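You operate a simulated robot arm through the tools that you are given. There is no shell and no other tool.

Carry out the task below with a simulated robot arm. There is one attempt and no reset: what you move stays moved.

Task
Put a lid on both cartons on the bench and slot in the card with each one's order number.

The check looks at the end state, three seconds after you hand in, the way a careful person would. Anything else that was tipped, shoved, dropped, spilled or broken makes it a failure. Lids that push on must go on centred and level and be pressed home; caps that screw on are set level and turned clockwise until they are tight.

Robot
A 7-joint arm with a two-finger gripper, fixed in place. Base frame: the origin is at the foot of the arm, x ahead of it, y to its left, z up; the work surface is at about z = 860. Readings come in mm, degrees, newtons and seconds.
With the tool pointing down near the work surface it reaches from about 340 to 720 mm from the base axis. Its first joint turns from -66.0 to 66.0 degrees. Payload 2.45 kg.
The TCP is the grasp point between the finger pads, 26 mm short of the fingertips. In the tool frame z runs along the fingers and y along their closing line. Largest opening 96 mm; the body of the gripper starts 69 mm behind the TCP.
Orientation is that of the tool frame in the base frame, as [roll, pitch, yaw] about the fixed x, y, z axes, in that order (R = Rz(yaw) Ry(pitch) Rx(roll)). With the fingers straight down and closing along the base's y, the tool's x points along the base's -x, its y along +y and its z along -z.

Tools
- The arm moves only by the tool arm_command. Its argument "plan" is a list of rows, each a list of 3 entries, a list of its own where there are three numbers: the opening, from 0 (shut) to 1 (fully open), then the shift along the tool's x, y, z in units of 200 mm (1.0 is 200 mm), then the turn, a rotation vector about the tool's x, y, z in units of 90 degrees (1.0 is 90 degrees). In form: [[grip, [dx, dy, dz], [rx, ry, rz]], ...]. A call has 1 to 20 rows; each row is the pose to reach, as a shift and turn from the pose commanded when the call began, along the tool's axes at that moment. A call with a number of a shift or a turn outside -1 to 1 is refused whole. Rows are played at 5 a second. More than 50 mm and 8.6 degrees between two rows, or a gripper value outside its range, and nothing of the call is played. A pose out of reach is approached as far as the arm can. The call stops where the force on the tool passes 70 N (or 10 N more than at its start, if that is more) or the arm is blocked; 0.2 s more then pass. Each finger halts on what it meets, pressing with about 36 N; the grip force reading is that of the motor and also rises with nothing between the fingers. The clock runs only during rows and for 0.2 s after the last one: add rows that repeat a pose to give the fingers time. It gives the time, the measured TCP pose, the force on the tool (base axes), the opening and the grip force at its end, in the units of the frame above (readings bear some noise), with the torque about the TCP (base axes, N m) and any sound that the robot's microphone picked up, and new pictures: "pictures" is both (left out), scene, wrist or none.
- Cameras (640 x 400 px; columns grow to the right, rows downward): "scene" is fixed at [162.2, -386.6, 1438.9]; the picture's right is [0.81, -0.59, 0.00], its down [-0.25, -0.35, -0.90] and it looks along [0.53, 0.73, -0.43] (base axes); focal length 324 px, centre (320, 200). "wrist" rides on the gripper at [82, 3, -98] in the tool frame; the picture's right is [-0.04, 1.00, 0.00], its down [-0.73, -0.03, -0.68] and it looks along [-0.68, -0.03, 0.73] (tool axes); focal length 256 px, centre (320, 200). There is no depth. A picture from a camera that has moved, and an enlarged one, comes with that camera's place and axes in the base frame and with its lens.
- inspect(camera, box): a new picture of the part [left, top, right, bottom] of that camera's present view, enlarged. The clock stands still meanwhile.
- finish_job(): hands the job in; it is judged then, once.

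Places have to be worked out from the pictures, the camera data and where the tool is seen. Open the gripper and draw the arm clear of the work before you hand the job in, unless the task says otherwise.

The tools are called after "Request:" by a JSON object that holds its "op" and its "data". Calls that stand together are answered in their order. arm_command: Moves the arm, as the interface text tells. Its arguments: {"type":"object","properties":{"plan":{"type":"array","items":{"type":"array"}},"pictures":{"type":"string","enum":["both","scene","wrist","none"]}},"required":["plan"]} The other tools are called the same way: inspect (camera, box) takes an enlarged picture of a part of a camera's view; finish_job () hands the job in.

At the start:

```text
time: 0.0
tcp_pos: [467.9, 79.3, 1183.2]
tool_rot: [-179.9, 0.0, 180.0]
ft_force: [-0.2, 0.1, 0.5]
ft_torque: [0.01, -0.03, -0.02]
gripper_width: 96.2
grip_force: 0.0
```

scene: 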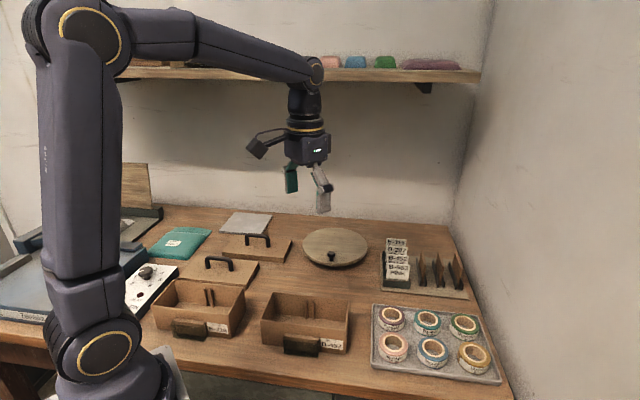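
wrist: 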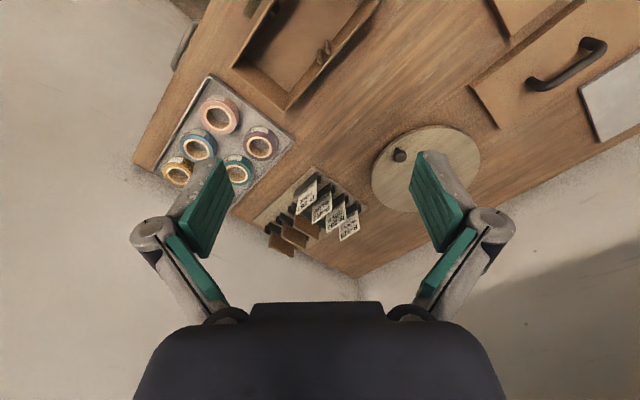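

I'll start by looking closely at the cartons, lids, and card rack in the scene view.

Request:
{"op": "inspect", "data": {"camera": "scene", "box": [140, 200, 360, 360]}}

Request:
{"op": "inspect", "data": {"camera": "scene", "box": [360, 220, 480, 310]}}

Request:
{"op": "inspect", "data": {"camera": "scene", "box": [150, 270, 250, 350]}}

Request:
{"op": "inspect", "data": {"camera": "scene", "box": [250, 280, 360, 365]}}

Request:
{"op": "inspect", "data": {"camera": "wrist", "box": [220, 150, 380, 270]}}

```text
2.50 times, centred on (250, 280) of scene
camera zoom: at [162.2, -386.6, 1438.9], right [0.81, -0.59, 0.0], down [-0.25, -0.35, -0.9], along [0.53, 0.73, -0.43], focal length 809 px, centre (495, 0)
```

zoom: 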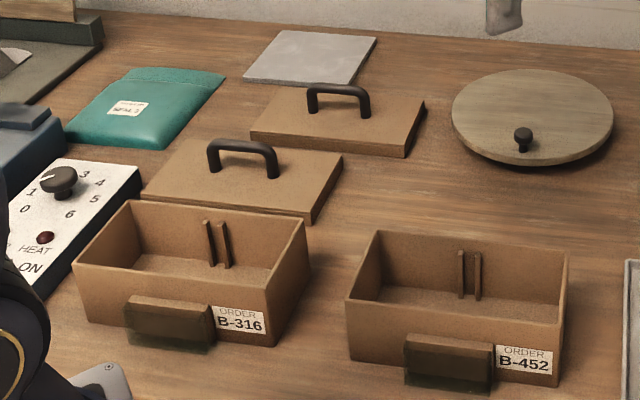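

```text
4.44 times, centred on (420, 265) of scene
camera zoom: at [162.2, -386.6, 1438.9], right [0.81, -0.59, 0.0], down [-0.25, -0.35, -0.9], along [0.53, 0.73, -0.43], focal length 1438 px, centre (-124, -89)
```

zoom: 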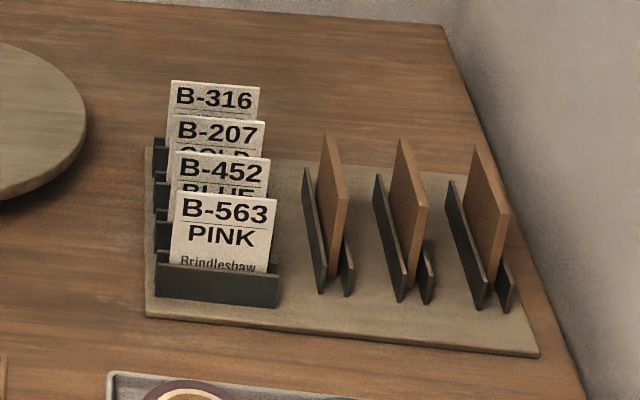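

```text
5.00 times, centred on (200, 310) of scene
camera zoom: at [162.2, -386.6, 1438.9], right [0.81, -0.59, 0.0], down [-0.25, -0.35, -0.9], along [0.53, 0.73, -0.43], focal length 1618 px, centre (920, -350)
```

zoom: 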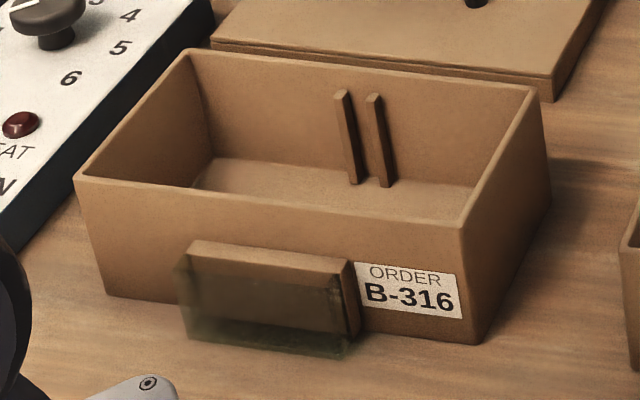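

```text
4.71 times, centred on (305, 322) of scene
camera zoom: at [162.2, -386.6, 1438.9], right [0.81, -0.59, 0.0], down [-0.25, -0.35, -0.9], along [0.53, 0.73, -0.43], focal length 1522 px, centre (391, -376)
```

zoom: 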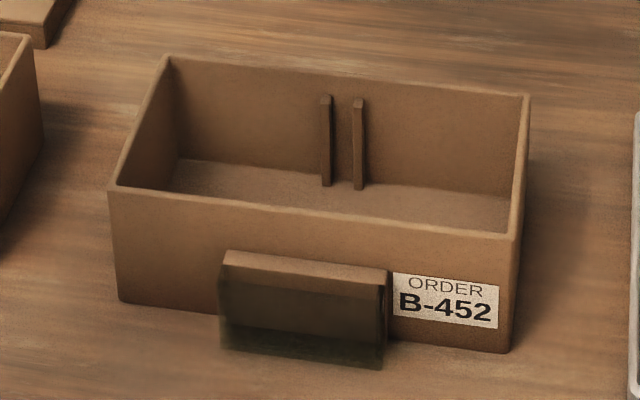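

```text
3.33 times, centred on (300, 210) of wrist
camera zoom: at [386.4, 81.4, 1281.3], right [0.04, 1.0, 0.0], down [0.73, -0.03, 0.68], along [0.68, -0.03, -0.73], focal length 853 px, centre (387, 167)
```

zoom: 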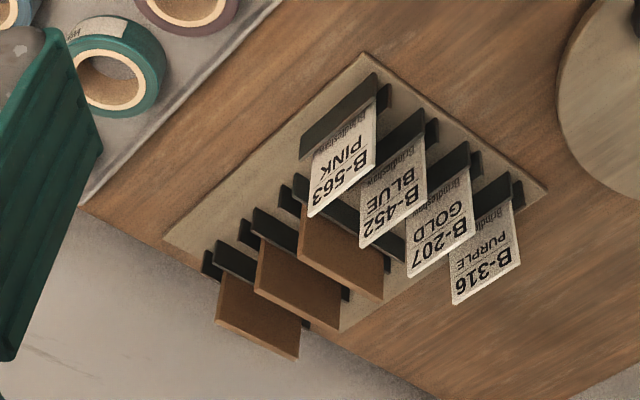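

The cartons are B-316 (left) and B-452 (right), each with a pocket beside the order label. I'll zoom further on pockets, lids and cards.

Request:
{"op": "inspect", "data": {"camera": "scene", "box": [275, 320, 360, 365]}}

Request:
{"op": "inspect", "data": {"camera": "scene", "box": [165, 310, 235, 350]}}

Request:
{"op": "inspect", "data": {"camera": "scene", "box": [180, 225, 300, 295]}}

Request:
{"op": "inspect", "data": {"camera": "scene", "box": [375, 230, 475, 305]}}

Request:
{"op": "inspect", "data": {"camera": "wrist", "box": [460, 0, 640, 140]}}

Request:
{"op": "inspect", "data": {"camera": "wrist", "box": [220, 0, 400, 120]}}

```text
7.53 times, centred on (318, 342) of scene
camera zoom: at [162.2, -386.6, 1438.9], right [0.81, -0.59, 0.0], down [-0.25, -0.35, -0.9], along [0.53, 0.73, -0.43], focal length 2436 px, centre (339, -873)
```

zoom: 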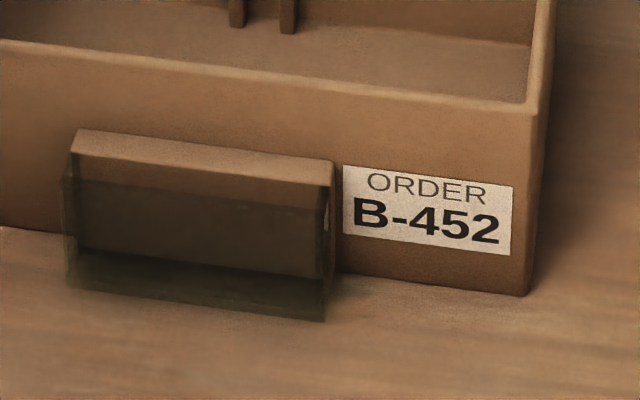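

```text
9.14 times, centred on (200, 330) of scene
camera zoom: at [162.2, -386.6, 1438.9], right [0.81, -0.59, 0.0], down [-0.25, -0.35, -0.9], along [0.53, 0.73, -0.43], focal length 2958 px, centre (1417, -989)
```

zoom: 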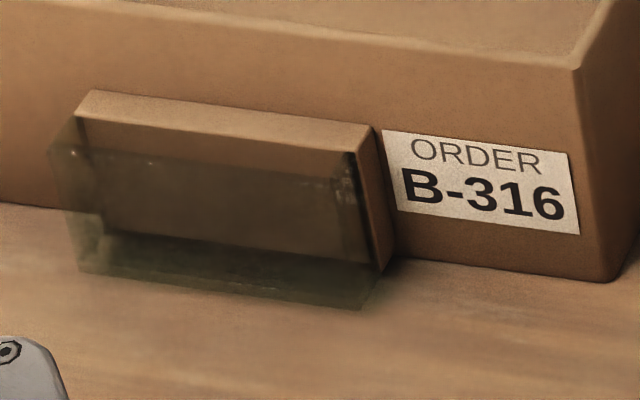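

```text
5.33 times, centred on (240, 260) of scene
camera zoom: at [162.2, -386.6, 1438.9], right [0.81, -0.59, 0.0], down [-0.25, -0.35, -0.9], along [0.53, 0.73, -0.43], focal length 1726 px, centre (747, -120)
```

zoom: 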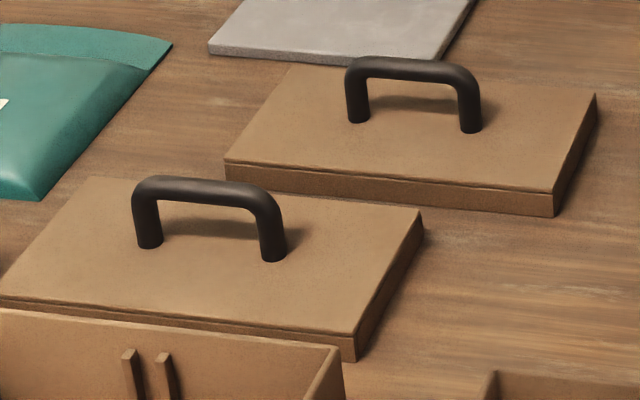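

```text
5.33 times, centred on (425, 268) of scene
camera zoom: at [162.2, -386.6, 1438.9], right [0.81, -0.59, 0.0], down [-0.25, -0.35, -0.9], along [0.53, 0.73, -0.43], focal length 1726 px, centre (-240, -160)
```

zoom: 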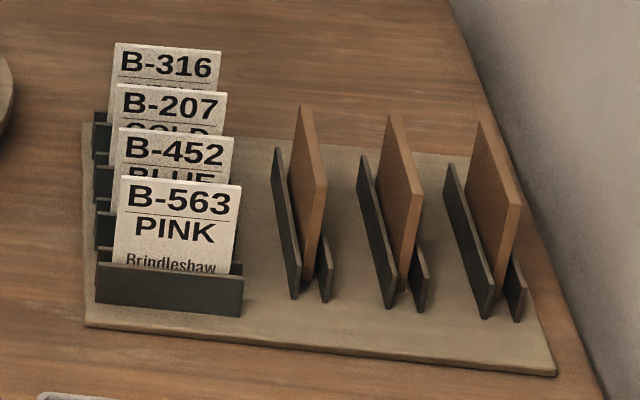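

```text
2.86 times, centred on (550, 70) of wrist
camera zoom: at [386.4, 81.4, 1281.3], right [0.04, 1.0, 0.0], down [0.73, -0.03, 0.68], along [0.68, -0.03, -0.73], focal length 731 px, centre (-337, 571)
```

zoom: 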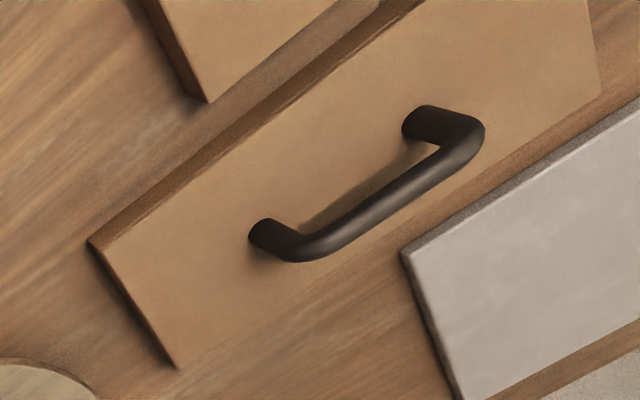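

```text
3.33 times, centred on (310, 60) of wrist
camera zoom: at [386.4, 81.4, 1281.3], right [0.04, 1.0, 0.0], down [0.73, -0.03, 0.68], along [0.68, -0.03, -0.73], focal length 853 px, centre (353, 667)
```

zoom: 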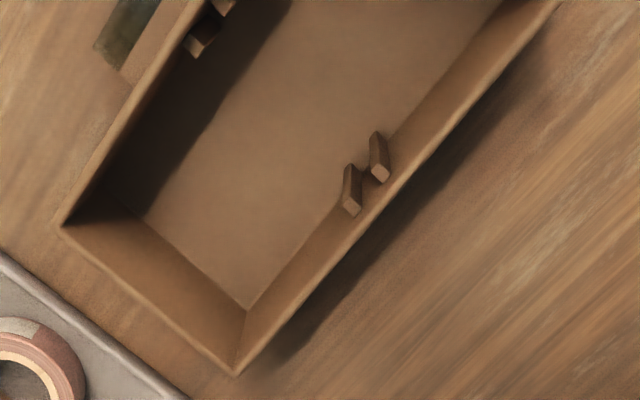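

Both cartons and the rack lie at about -45° in the base frame. I'll move over the cartons with the wrist turned 45° to view the pockets from the front.

Request:
{"op": "arm_command", "data": {"plan": [[1, [0.0425, -0.0495, 0.077], [0, 0, -0.0625]], [1, [0.085, -0.099, 0.154], [0, 0, -0.125]], [1, [0.1275, -0.1485, 0.231], [0, 0, -0.1875]], [1, [0.17, -0.198, 0.308], [0, 0, -0.25]], [1, [0.2125, -0.2475, 0.385], [0, 0, -0.3125]], [1, [0.255, -0.297, 0.462], [0, 0, -0.375]], [1, [0.2975, -0.3465, 0.539], [0, 0, -0.4375]], [1, [0.34, -0.396, 0.616], [0, 0, -0.5]], [1, [0.34, -0.396, 0.616], [0, 0, -0.5]]]}}

```text
time: 2.0
tcp_pos: [399.0, -0.0, 1058.0]
tool_rot: [-179.9, 0.0, -134.9]
ft_force: [0.2, -0.4, 0.3]
ft_torque: [-0.02, 0.03, 0.0]
gripper_width: 96.0
grip_force: 0.1
camera wrist: at [339.8, -56.0, 1157.4], right [-0.68, 0.73, 0.0], down [0.54, 0.5, 0.68], along [0.5, 0.46, -0.73], focal length 256 px, centre (320, 200)
```

scene: 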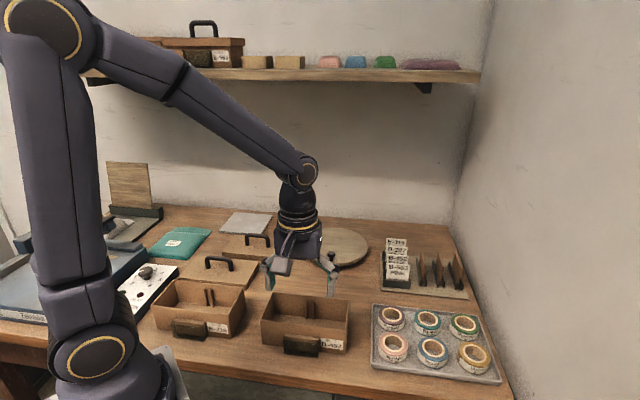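
wrist: 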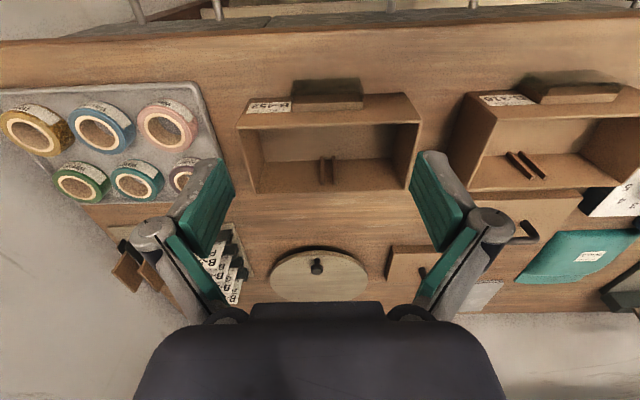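

A finished carton sits on the shelf as a reference; I'll inspect it along with the pockets from above.

Request:
{"op": "inspect", "data": {"camera": "scene", "box": [150, 10, 270, 80]}}

Request:
{"op": "inspect", "data": {"camera": "scene", "box": [180, 35, 250, 75]}}

Request:
{"op": "inspect", "data": {"camera": "wrist", "box": [230, 70, 430, 200]}}

Request:
{"op": "inspect", "data": {"camera": "wrist", "box": [280, 70, 380, 130]}}

Request:
{"op": "inspect", "data": {"camera": "wrist", "box": [450, 60, 640, 190]}}

Request:
{"op": "inspect", "data": {"camera": "wrist", "box": [500, 65, 640, 115]}}

```text
5.33 times, centred on (210, 45) of scene
camera zoom: at [162.2, -386.6, 1438.9], right [0.81, -0.59, 0.0], down [-0.25, -0.35, -0.9], along [0.53, 0.73, -0.43], focal length 1726 px, centre (907, 1027)
```

zoom: 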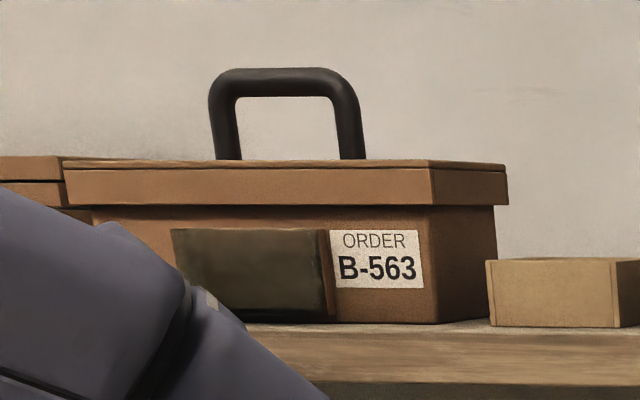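

```text
9.14 times, centred on (215, 55) of scene
camera zoom: at [162.2, -386.6, 1438.9], right [0.81, -0.59, 0.0], down [-0.25, -0.35, -0.9], along [0.53, 0.73, -0.43], focal length 2958 px, centre (1280, 1526)
```

zoom: 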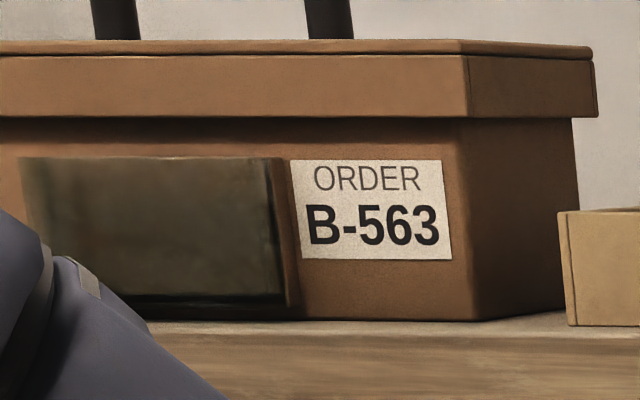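

```text
3.08 times, centred on (330, 135) of wrist
camera zoom: at [339.8, -56.0, 1157.4], right [-0.68, 0.73, 0.0], down [0.54, 0.5, 0.68], along [0.5, 0.46, -0.73], focal length 788 px, centre (289, 400)
```

zoom: 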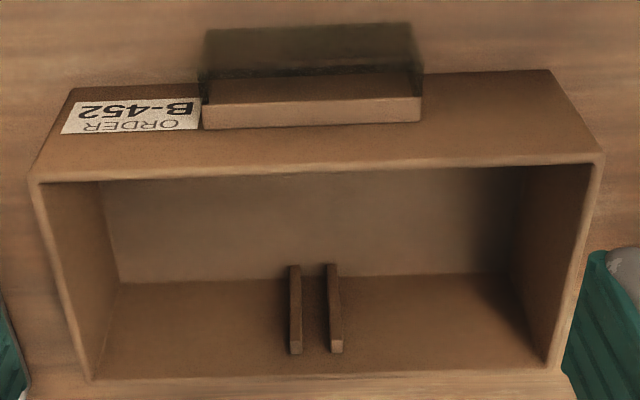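

```text
6.40 times, centred on (330, 100) of wrist
camera zoom: at [339.8, -56.0, 1157.4], right [-0.68, 0.73, 0.0], down [0.54, 0.5, 0.68], along [0.5, 0.46, -0.73], focal length 1638 px, centre (256, 840)
```

zoom: 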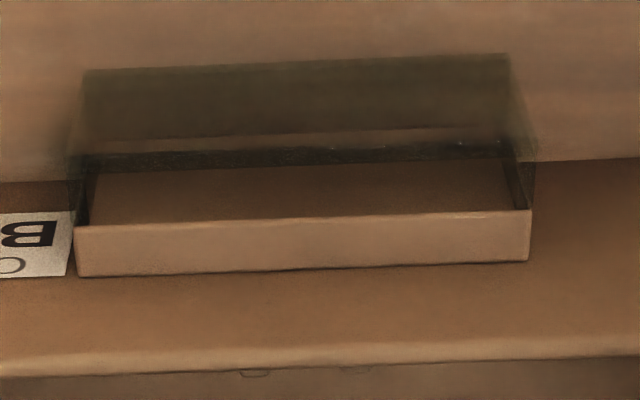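

```text
3.08 times, centred on (545, 125) of wrist
camera zoom: at [339.8, -56.0, 1157.4], right [-0.68, 0.73, 0.0], down [0.54, 0.5, 0.68], along [0.5, 0.46, -0.73], focal length 788 px, centre (-372, 431)
```

zoom: 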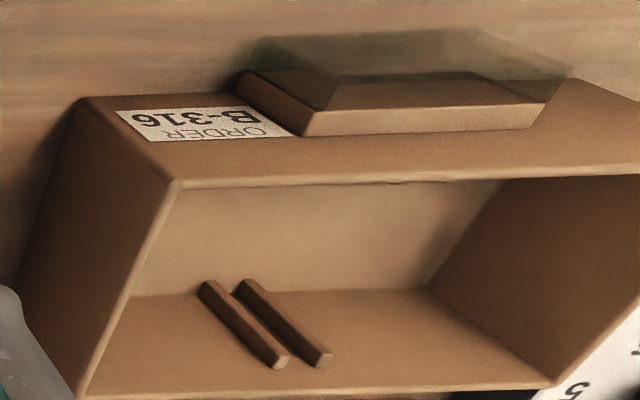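

```text
4.57 times, centred on (570, 90) of wrist
camera zoom: at [339.8, -56.0, 1157.4], right [-0.68, 0.73, 0.0], down [0.54, 0.5, 0.68], along [0.5, 0.46, -0.73], focal length 1170 px, centre (-823, 703)
```

zoom: 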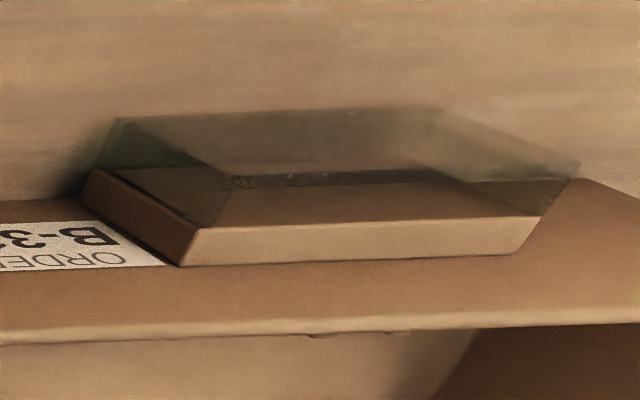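

The pocket is a clear plate about 9 mm in front of a 70 mm wide block. Before handling anything I'll check that the wrist can turn to yaw -45°, with the fingers closing across the handles and cards.

Request:
{"op": "arm_command", "data": {"plan": [[1, [-0.0517, -0.0132, -0.0191], [0, 0, -0.0909]], [1, [-0.1035, -0.0264, -0.0382], [0, 0, -0.1818]], [1, [-0.155, -0.0395, -0.0573], [0, 0, -0.2727]], [1, [-0.207, -0.0527, -0.0764], [0, 0, -0.3636]], [1, [-0.2586, -0.0659, -0.0955], [0, 0, -0.4545]], [1, [-0.31, -0.079, -0.1145], [0, 0, -0.5455]], [1, [-0.362, -0.0923, -0.1336], [0, 0, -0.6364]], [1, [-0.4138, -0.1055, -0.1527], [0, 0, -0.7273]], [1, [-0.4655, -0.1186, -0.1718], [0, 0, -0.8182]], [1, [-0.517, -0.1318, -0.191], [0, 0, -0.9091]], [1, [-0.569, -0.145, -0.21], [0, 0, -1.0]], [1, [-0.569, -0.145, -0.21], [0, 0, -1.0]]]}}

```text
time: 4.6
tcp_pos: [501.1, 57.4, 1103.2]
tool_rot: [-180.0, 0.0, -44.9]
ft_force: [-0.2, 0.0, 0.6]
ft_torque: [0.0, 0.04, 0.0]
gripper_width: 96.1
grip_force: 0.1
camera wrist: at [556.1, -2.3, 1200.6], right [-0.73, -0.68, 0.0], down [-0.5, 0.54, 0.68], along [-0.46, 0.5, -0.73], focal length 256 px, centre (320, 200)
```

scene: 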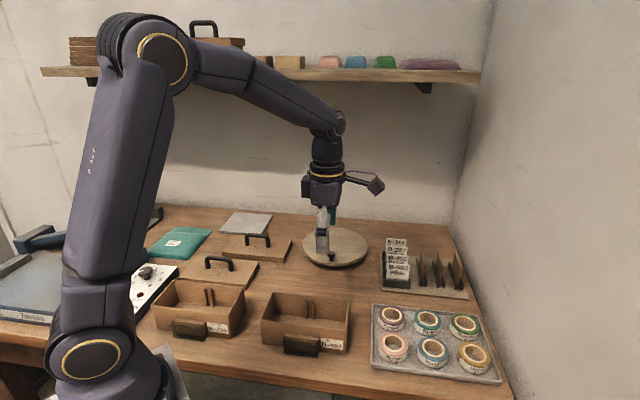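
wrist: 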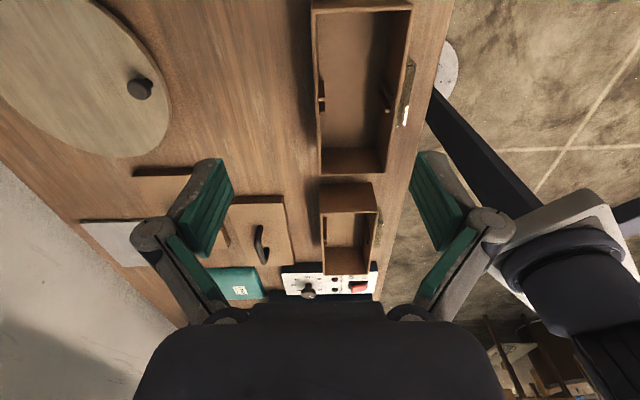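

Yaw -45° works. Now I'll test reach toward the rack in free air, well above the cards, tilting the tool in the card plane to extend reach.

Request:
{"op": "arm_command", "data": {"plan": [[1, [0.069, -0.107, 0.058], [0, 0.0556, 0]], [1, [0.138, -0.2135, 0.116], [0, 0.111, 0]], [1, [0.2075, -0.32, 0.174], [0, 0.1667, 0]], [1, [0.2765, -0.427, 0.2325], [0, 0.222, 0]], [1, [0.3456, -0.534, 0.29], [0, 0.278, 0]], [1, [0.415, -0.64, 0.349], [0, 0.333, 0]], [1, [0.484, -0.747, 0.407], [0, 0.389, 0]], [1, [0.553, -0.854, 0.465], [0, 0.4444, 0]], [1, [0.553, -0.854, 0.465], [0, 0.4444, 0]]]}}

```text
time: 6.6
tcp_pos: [700.4, 103.0, 1007.9]
tool_rot: [180.0, -40.1, -44.9]
ft_force: [0.4, 0.1, 0.0]
ft_torque: [0.01, 0.02, 0.0]
gripper_width: 95.9
grip_force: 0.0
camera wrist: at [697.6, 100.4, 1136.5], right [-0.73, -0.69, -0.03], down [-0.69, 0.73, 0.05], along [-0.01, 0.05, -1.0], focal length 256 px, centre (320, 200)
```

scene: 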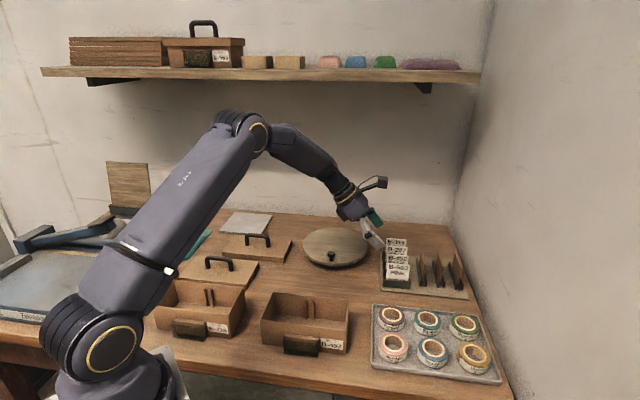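
wrist: 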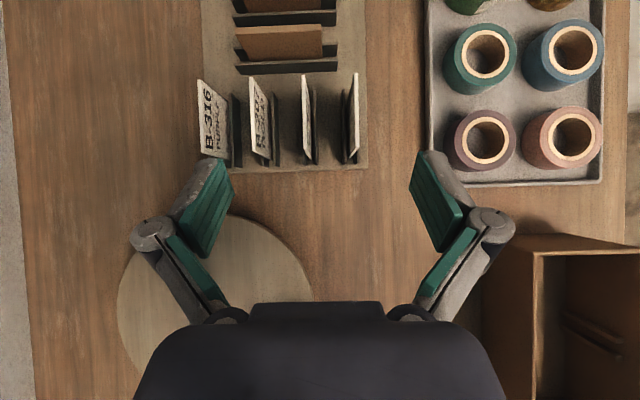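

Camera now looks straight down at the rack. I'll zoom in to measure the card slots.

Request:
{"op": "inspect", "data": {"camera": "wrist", "box": [180, 60, 380, 185]}}

Request:
{"op": "inspect", "data": {"camera": "wrist", "box": [190, 70, 290, 170]}}

Request:
{"op": "inspect", "data": {"camera": "scene", "box": [330, 170, 430, 260]}}

```text
3.20 times, centred on (280, 122) of wrist
camera zoom: at [697.6, 100.4, 1136.5], right [-0.73, -0.69, -0.03], down [-0.69, 0.73, 0.05], along [-0.01, 0.05, -1.0], focal length 819 px, centre (448, 448)
```

zoom: 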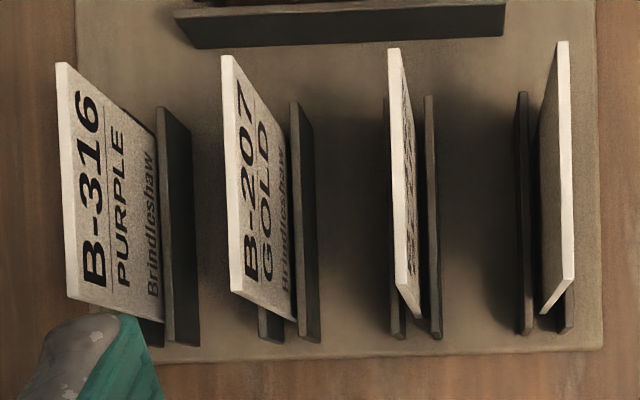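

```text
4.00 times, centred on (240, 120) of wrist
camera zoom: at [697.6, 100.4, 1136.5], right [-0.73, -0.69, -0.03], down [-0.69, 0.73, 0.05], along [-0.01, 0.05, -1.0], focal length 1024 px, centre (640, 520)
```

zoom: 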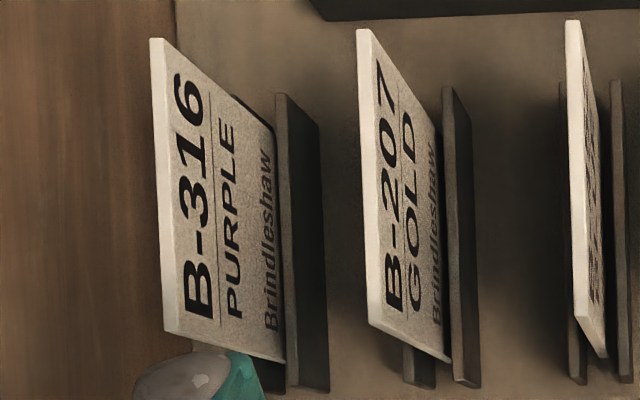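

```text
4.44 times, centred on (380, 215) of scene
camera zoom: at [162.2, -386.6, 1438.9], right [0.81, -0.59, 0.0], down [-0.25, -0.35, -0.9], along [0.53, 0.73, -0.43], focal length 1438 px, centre (53, 133)
```

zoom: 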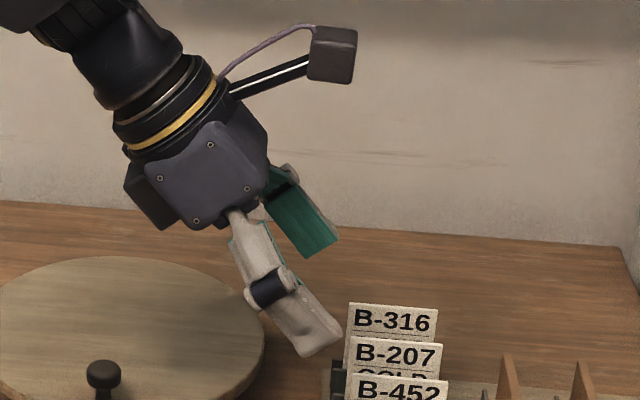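

Cards are ~57 mm wide, ~3 mm thick, tops at z≈936; B-452's top centre is about (750,70) and B-316's about (807,127). Test reach above card B-316 with the 40° tilt, gripper partly closed.

Request:
{"op": "arm_command", "data": {"plan": [[0.8, [0.0297, -0.1156, 0.0624], [0, 0, 0]], [0.6, [0.0595, -0.2312, 0.1247], [0, 0, 0]], [0.4, [0.0892, -0.347, 0.187], [0, 0, 0]], [0.4, [0.119, -0.4625, 0.2495], [0, 0, 0]], [0.4, [0.119, -0.4625, 0.2495], [0, 0, 0]]]}}

```text
time: 7.8
tcp_pos: [786.6, 126.9, 986.5]
tool_rot: [179.9, -39.9, -45.0]
ft_force: [-1.2, 0.2, 0.2]
ft_torque: [0.0, -0.01, 0.0]
gripper_width: 38.4
grip_force: 0.1
out of reach, approached as far as the arm can: row 4, 5
camera wrist: at [785.1, 124.0, 1115.2], right [-0.73, -0.69, -0.02], down [-0.69, 0.73, 0.05], along [-0.02, 0.05, -1.0], focal length 256 px, centre (320, 200)
```

scene: 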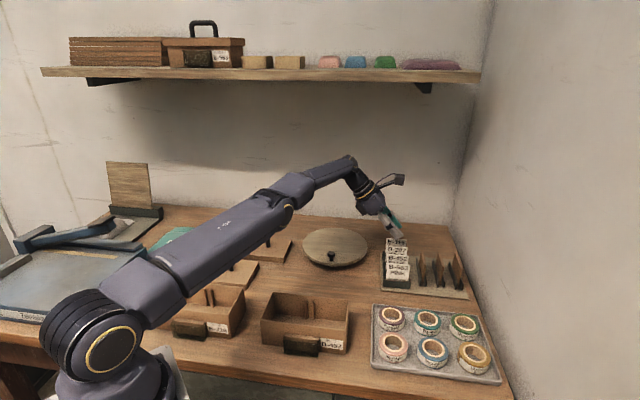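
wrist: 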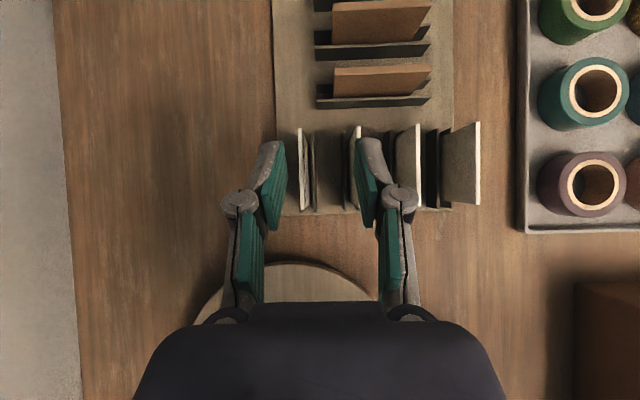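

At 40° tilt it stops about 16 mm short (wrist radius limit ≈ 722). Increase the tilt to ~58° about the same commanded point and see whether it reaches.

Request:
{"op": "arm_command", "data": {"plan": [[0.4, [0, 0, 0], [0, 0.067, 0]], [0.4, [0, 0, 0], [0, 0.133, 0]], [0.4, [0, 0, 0], [0, 0.2, 0]], [0.4, [0, 0, 0], [0, 0.2, 0]]]}}

```text
time: 8.8
tcp_pos: [787.8, 126.6, 986.6]
tool_rot: [180.0, -58.1, -45.1]
ft_force: [-0.6, 0.6, 0.1]
ft_torque: [-0.03, 0.01, 0.03]
gripper_width: 38.5
grip_force: 0.1
camera wrist: at [757.1, 152.0, 1109.0], right [-0.72, -0.69, -0.03], down [-0.66, 0.7, -0.26], along [0.21, -0.17, -0.96], focal length 256 px, centre (320, 200)
```

scene: 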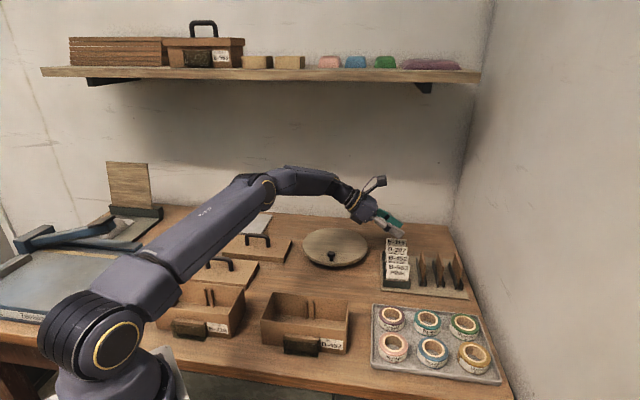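
wrist: 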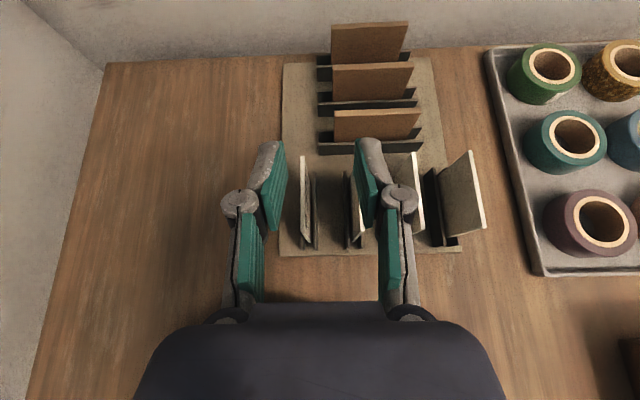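

The clamped pose became the new reference; now with 58° tilt I'll nudge to the actual B-316 grasp column to confirm reach, still above the card.

Request:
{"op": "arm_command", "data": {"plan": [[0.4, [-0.006, -0.035, -0.002], [0, 0, 0]], [0.4, [-0.012, -0.0705, -0.004], [0, 0, 0]], [0.4, [-0.012, -0.0705, -0.004], [0, 0, 0]]]}}

Request:
{"op": "inspect", "data": {"camera": "wrist", "box": [260, 130, 500, 260]}}

```text
time: 9.6
tcp_pos: [797.3, 138.2, 984.3]
tool_rot: [-180.0, -57.9, -45.0]
ft_force: [1.1, 0.3, -0.2]
ft_torque: [-0.02, 0.03, -0.06]
gripper_width: 38.4
grip_force: 0.0
camera wrist: at [765.9, 163.7, 1107.0], right [-0.72, -0.69, -0.03], down [-0.66, 0.7, -0.26], along [0.2, -0.17, -0.96], focal length 256 px, centre (320, 200)
```

scene: 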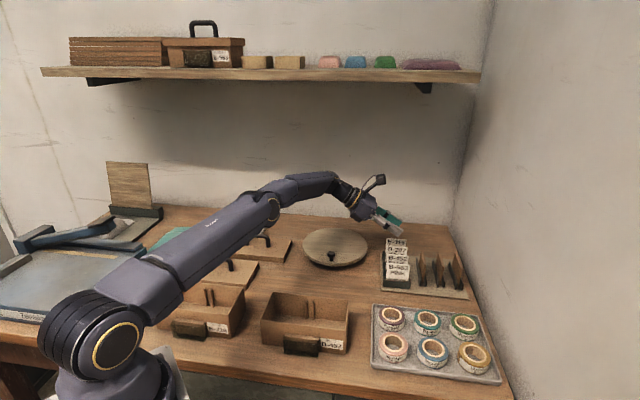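
wrist: 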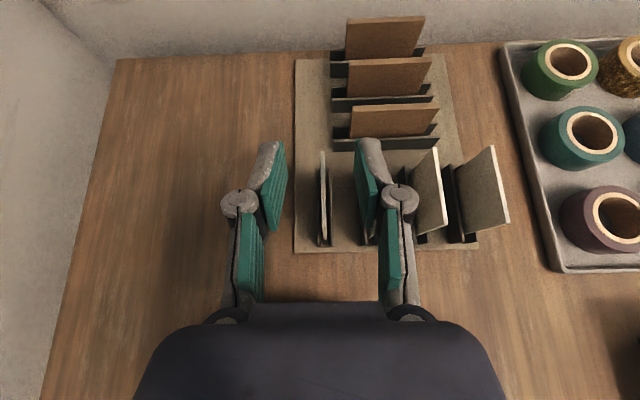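

```text
2.67 times, centred on (380, 195) of wrist
camera zoom: at [765.9, 163.7, 1107.0], right [-0.72, -0.69, -0.03], down [-0.66, 0.7, -0.26], along [0.2, -0.17, -0.96], focal length 683 px, centre (160, 213)
```

zoom: 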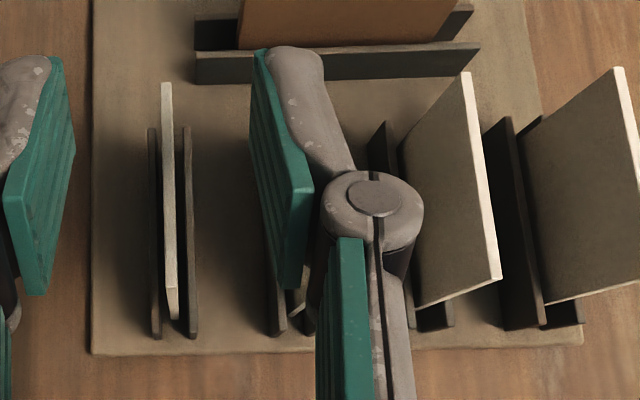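

Reach above B-316 is fine at 58°. Now carry that same tilt over to the B-316 carton pocket area (high in the air) to see whether the pose needed for insertion is reachable.

Request:
{"op": "arm_command", "data": {"plan": [[0.4, [-0.058, 0.1326, -0.155], [0, 0, 0]], [0.4, [-0.1157, 0.2652, -0.31], [0, 0, 0]], [0.4, [-0.1735, 0.3978, -0.465], [0, 0, 0]], [0.4, [-0.2313, 0.5303, -0.62], [0, 0, 0]], [0.4, [-0.2892, 0.663, -0.775], [0, 0, 0]], [0.4, [-0.347, 0.7955, -0.93], [0, 0, 0]]], "pictures": "none"}}

Request:
{"op": "arm_command", "data": {"plan": [[0.4, [-0.086, 0.1326, -0.137], [0, 0, 0]], [0.4, [-0.172, 0.2652, -0.275], [0, 0, 0]], [0.4, [-0.2585, 0.3978, -0.412], [0, 0, 0]], [0.4, [-0.3447, 0.5303, -0.549], [0, 0, 0]], [0.4, [-0.431, 0.663, -0.687], [0, 0, 0]], [0.4, [-0.517, 0.7955, -0.824], [0, 0, 0]], [0.4, [-0.517, 0.7955, -0.824], [0, 0, 0]]], "pictures": "scene"}}

```text
time: 11.0
tcp_pos: [545.6, 165.4, 1024.8]
tool_rot: [-179.9, -58.0, -45.1]
ft_force: [0.3, -0.2, 0.4]
ft_torque: [0.03, -0.01, -0.02]
gripper_width: 38.5
grip_force: 0.0
```

```text
time: 12.6
tcp_pos: [296.8, 188.9, 1022.2]
tool_rot: [180.0, -57.9, -45.1]
ft_force: [0.2, -0.8, 0.1]
ft_torque: [0.02, -0.01, 0.01]
gripper_width: 38.3
grip_force: 0.0
```

scene: 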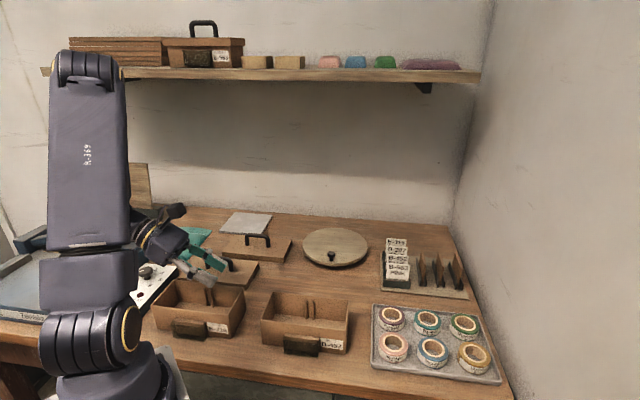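

Still tracking exactly. Continue to the point above the B-316 pocket.

Request:
{"op": "arm_command", "data": {"plan": [[0.4, [-0.071, 0.0735, -0.0757], [0, 0, 0]], [0.4, [-0.142, 0.147, -0.1513], [0, 0, 0]], [0.4, [-0.213, 0.2205, -0.227], [0, 0, 0]], [0.4, [-0.213, 0.2205, -0.227], [0, 0, 0]]]}}

```text
time: 13.6
tcp_pos: [222.4, 199.8, 1010.8]
tool_rot: [180.0, -58.1, -45.1]
ft_force: [-0.3, -0.5, 0.4]
ft_torque: [-0.04, 0.03, -0.01]
gripper_width: 38.3
grip_force: 0.0
camera wrist: at [191.4, 226.4, 1132.7], right [-0.72, -0.69, -0.03], down [-0.66, 0.7, -0.26], along [0.21, -0.17, -0.96], focal length 256 px, centre (320, 200)
```

scene: 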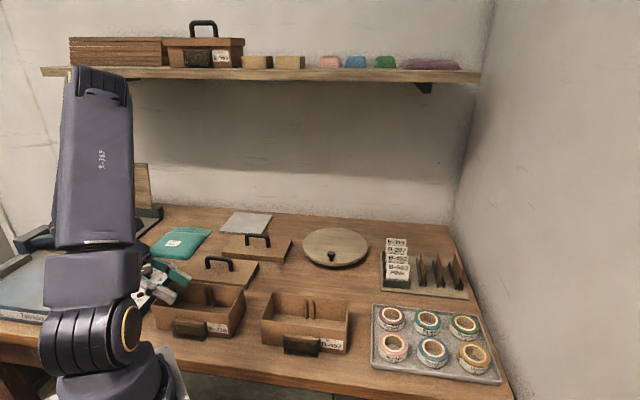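
wrist: 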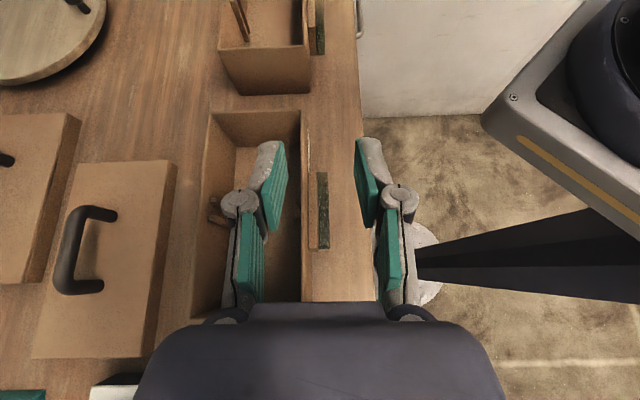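

The pose above pocket B-316 is reachable. The wrist view here looks down into the pocket; zoom to measure it.

Request:
{"op": "inspect", "data": {"camera": "wrist", "box": [280, 130, 380, 260]}}

Request:
{"op": "inspect", "data": {"camera": "wrist", "box": [190, 100, 350, 320]}}

Request:
{"op": "inspect", "data": {"camera": "wrist", "box": [0, 140, 200, 370]}}

Request:
{"op": "inspect", "data": {"camera": "wrist", "box": [280, 0, 360, 70]}}

```text
3.08 times, centred on (330, 195) of wrist
camera zoom: at [191.4, 226.4, 1132.7], right [-0.72, -0.69, -0.03], down [-0.66, 0.7, -0.26], along [0.21, -0.17, -0.96], focal length 788 px, centre (289, 215)
```

zoom: 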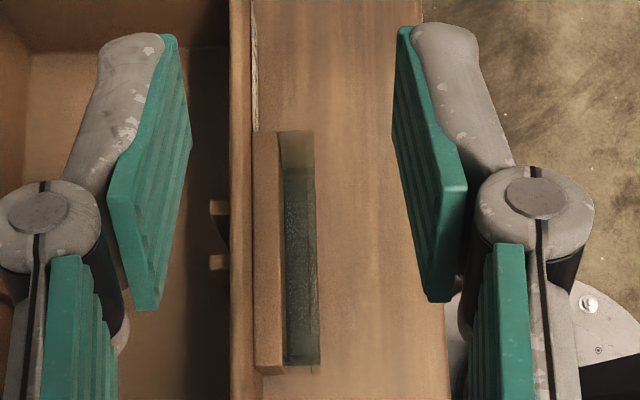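

```text
1.82 times, centred on (270, 210) of wrist
camera zoom: at [191.4, 226.4, 1132.7], right [-0.72, -0.69, -0.03], down [-0.66, 0.7, -0.26], along [0.21, -0.17, -0.96], focal length 465 px, centre (411, 182)
```

zoom: 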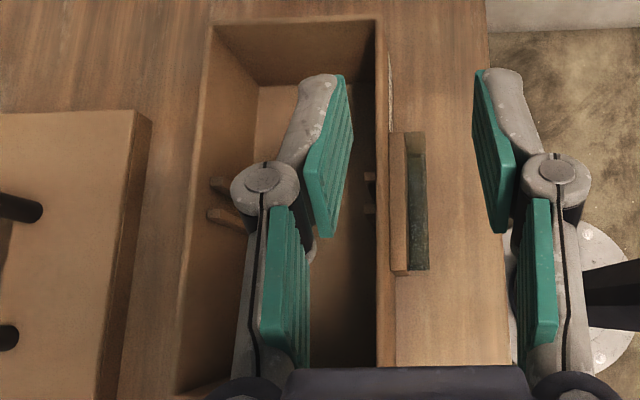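

```text
1.74 times, centred on (100, 255) of wrist
camera zoom: at [191.4, 226.4, 1132.7], right [-0.72, -0.69, -0.03], down [-0.66, 0.7, -0.26], along [0.21, -0.17, -0.96], focal length 445 px, centre (703, 104)
```

zoom: 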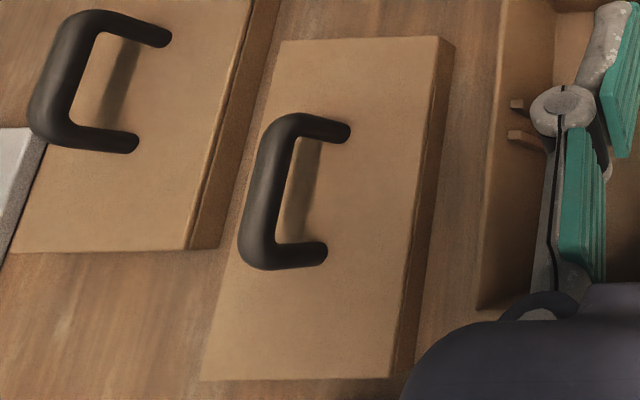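

```text
5.71 times, centred on (320, 35) of wrist
camera zoom: at [191.4, 226.4, 1132.7], right [-0.72, -0.69, -0.03], down [-0.66, 0.7, -0.26], along [0.21, -0.17, -0.96], focal length 1463 px, centre (320, 1143)
```

zoom: 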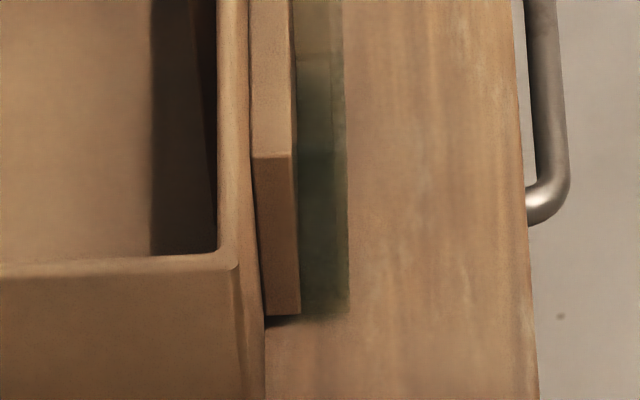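

Slot B-316 centre is about (233,192) with its plane at x+y≈425, and slot B-452 about (408,16). Next I'll go up and look straight down over the cartons and lids to measure their centres accurately.

Request:
{"op": "arm_command", "data": {"plan": [[0.5, [0.147, -0.075, -0.031], [0, -0.033, 0]], [0.6, [0.293, -0.15, -0.061], [0, -0.067, 0]], [0.7, [0.44, -0.226, -0.092], [0, -0.1, 0]], [0.8, [0.587, -0.301, -0.123], [0, -0.133, 0]], [0.9, [0.733, -0.376, -0.153], [0, -0.167, 0]], [1, [0.88, -0.4515, -0.184], [0, -0.2, 0]], [1, [0.88, -0.4515, -0.184], [0, -0.2, 0]]]}}

```text
time: 15.2
tcp_pos: [330.5, 219.9, 1179.7]
tool_rot: [180.0, -40.0, -45.0]
ft_force: [-0.2, -0.1, -0.8]
ft_torque: [-0.04, -0.02, 0.02]
gripper_width: 95.8
grip_force: 0.1
camera wrist: at [328.5, 218.5, 1309.0], right [-0.73, -0.68, -0.03], down [-0.69, 0.73, 0.05], along [-0.02, 0.05, -1.0], focal length 256 px, centre (320, 200)
```

scene: 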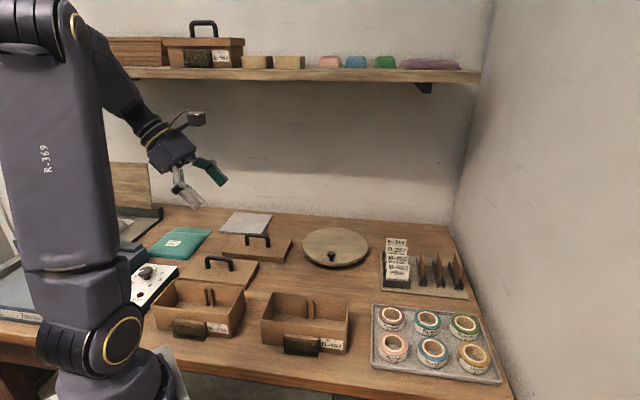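
wrist: 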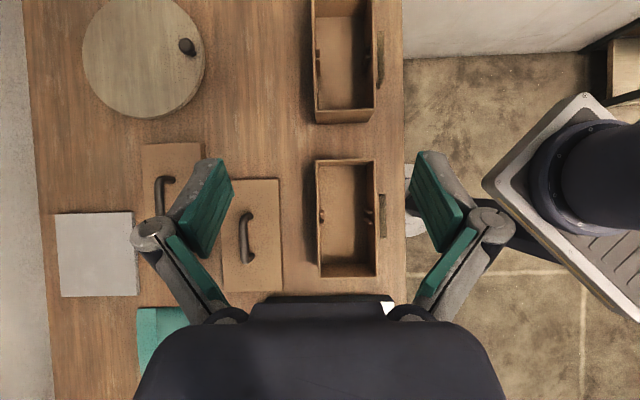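

Excellent overhead view. Zoom in on each carton and lid.

Request:
{"op": "inspect", "data": {"camera": "wrist", "box": [290, 140, 420, 290]}}

Request:
{"op": "inspect", "data": {"camera": "wrist", "box": [200, 160, 320, 300]}}

Request:
{"op": "inspect", "data": {"camera": "wrist", "box": [290, 0, 410, 140]}}

Request:
{"op": "inspect", "data": {"camera": "wrist", "box": [120, 130, 250, 290]}}

```text
2.67 times, centred on (355, 215) of wrist
camera zoom: at [328.5, 218.5, 1309.0], right [-0.73, -0.68, -0.03], down [-0.69, 0.73, 0.05], along [-0.02, 0.05, -1.0], focal length 683 px, centre (227, 160)
```

zoom: 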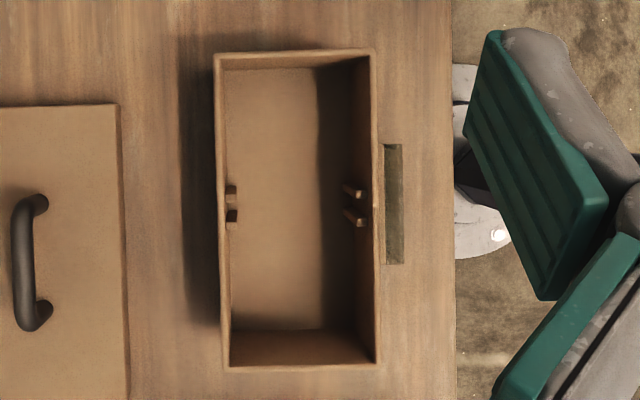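

```text
2.86 times, centred on (260, 230) of wrist
camera zoom: at [328.5, 218.5, 1309.0], right [-0.73, -0.68, -0.03], down [-0.69, 0.73, 0.05], along [-0.02, 0.05, -1.0], focal length 731 px, centre (491, 114)
```

zoom: 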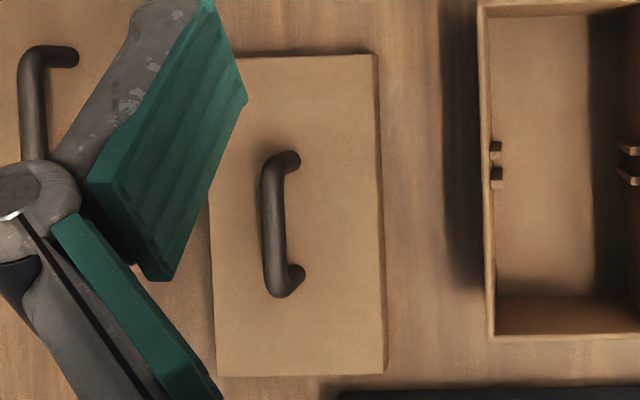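

```text
2.86 times, centred on (350, 70) of wrist
camera zoom: at [328.5, 218.5, 1309.0], right [-0.73, -0.68, -0.03], down [-0.69, 0.73, 0.05], along [-0.02, 0.05, -1.0], focal length 731 px, centre (234, 571)
```

zoom: 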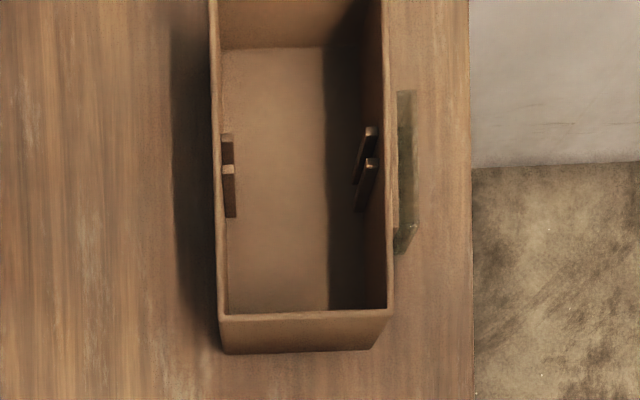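

```text
2.50 times, centred on (185, 210) of wrist
camera zoom: at [328.5, 218.5, 1309.0], right [-0.73, -0.68, -0.03], down [-0.69, 0.73, 0.05], along [-0.02, 0.05, -1.0], focal length 640 px, centre (658, 175)
```

zoom: 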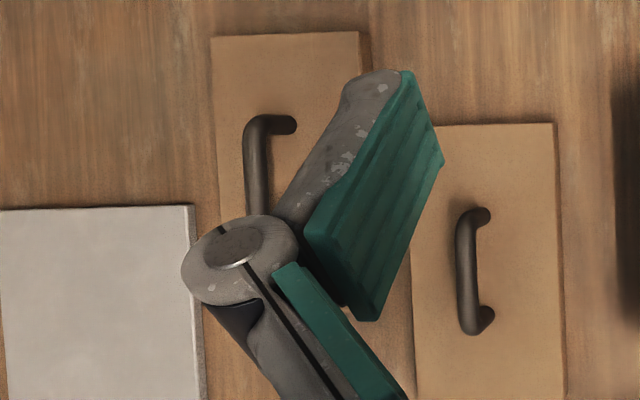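

Combining both cameras: carton B-316 centre ≈(274.6,233), rim z≈927; lid A (left) centre ≈(365.6,371), top z≈874.5, handle bar z≈913. I'll go above lid A's handle with the tool straight down.

Request:
{"op": "arm_command", "data": {"plan": [[1, [-0.1116, -0.0824, 0.0531], [0, -0.0556, 0]], [1, [-0.2231, -0.1648, 0.1061], [0, -0.1111, 0]], [1, [-0.3347, -0.2471, 0.1592], [0, -0.1667, 0]], [1, [-0.4463, -0.3295, 0.2123], [0, -0.2222, 0]], [1, [-0.5578, -0.4119, 0.2653], [0, -0.2778, 0]], [0.8, [-0.6694, -0.4943, 0.3184], [0, -0.3333, 0]], [0.7, [-0.7809, -0.5766, 0.3714], [0, -0.3889, 0]], [0.6, [-0.8925, -0.659, 0.4245], [0, -0.4444, 0]], [0.6, [-0.8925, -0.659, 0.4245], [0, -0.4444, 0]]]}}

Request:
{"op": "inspect", "data": {"camera": "wrist", "box": [220, 60, 420, 230]}}

```text
time: 17.2
tcp_pos: [364.0, 372.2, 1001.8]
tool_rot: [179.9, 0.1, -45.0]
ft_force: [-0.7, 0.4, 0.0]
ft_torque: [-0.03, 0.01, -0.04]
gripper_width: 57.5
grip_force: 0.0
camera wrist: at [420.0, 310.6, 1100.8], right [-0.74, -0.68, 0.0], down [-0.5, 0.54, 0.68], along [-0.46, 0.5, -0.73], focal length 256 px, centre (320, 200)
```

scene: 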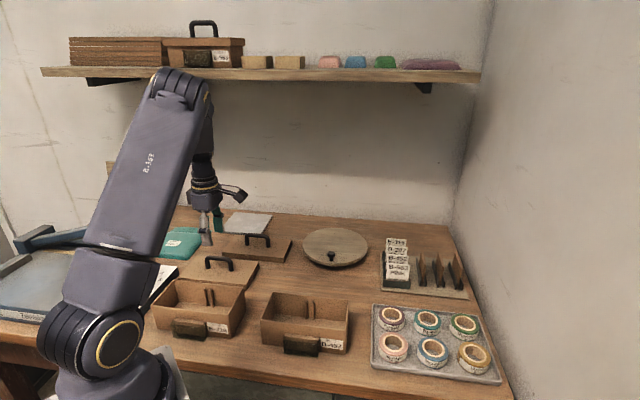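
wrist: 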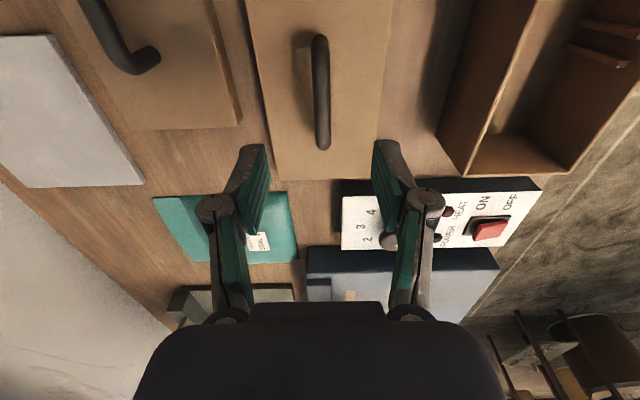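

```text
2.35 times, centred on (320, 145) of wrist
camera zoom: at [420.0, 310.6, 1100.8], right [-0.74, -0.68, 0.0], down [-0.5, 0.54, 0.68], along [-0.46, 0.5, -0.73], focal length 602 px, centre (320, 329)
```

zoom: 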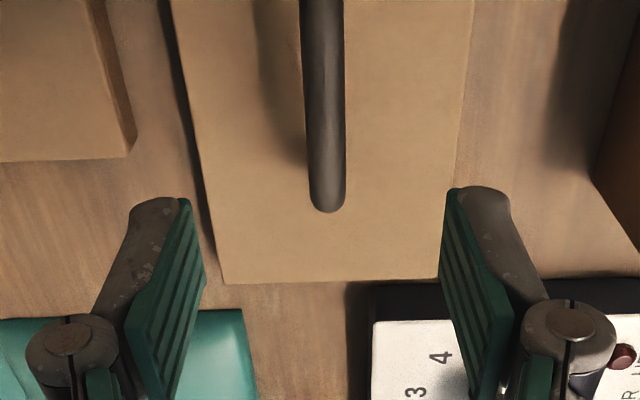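

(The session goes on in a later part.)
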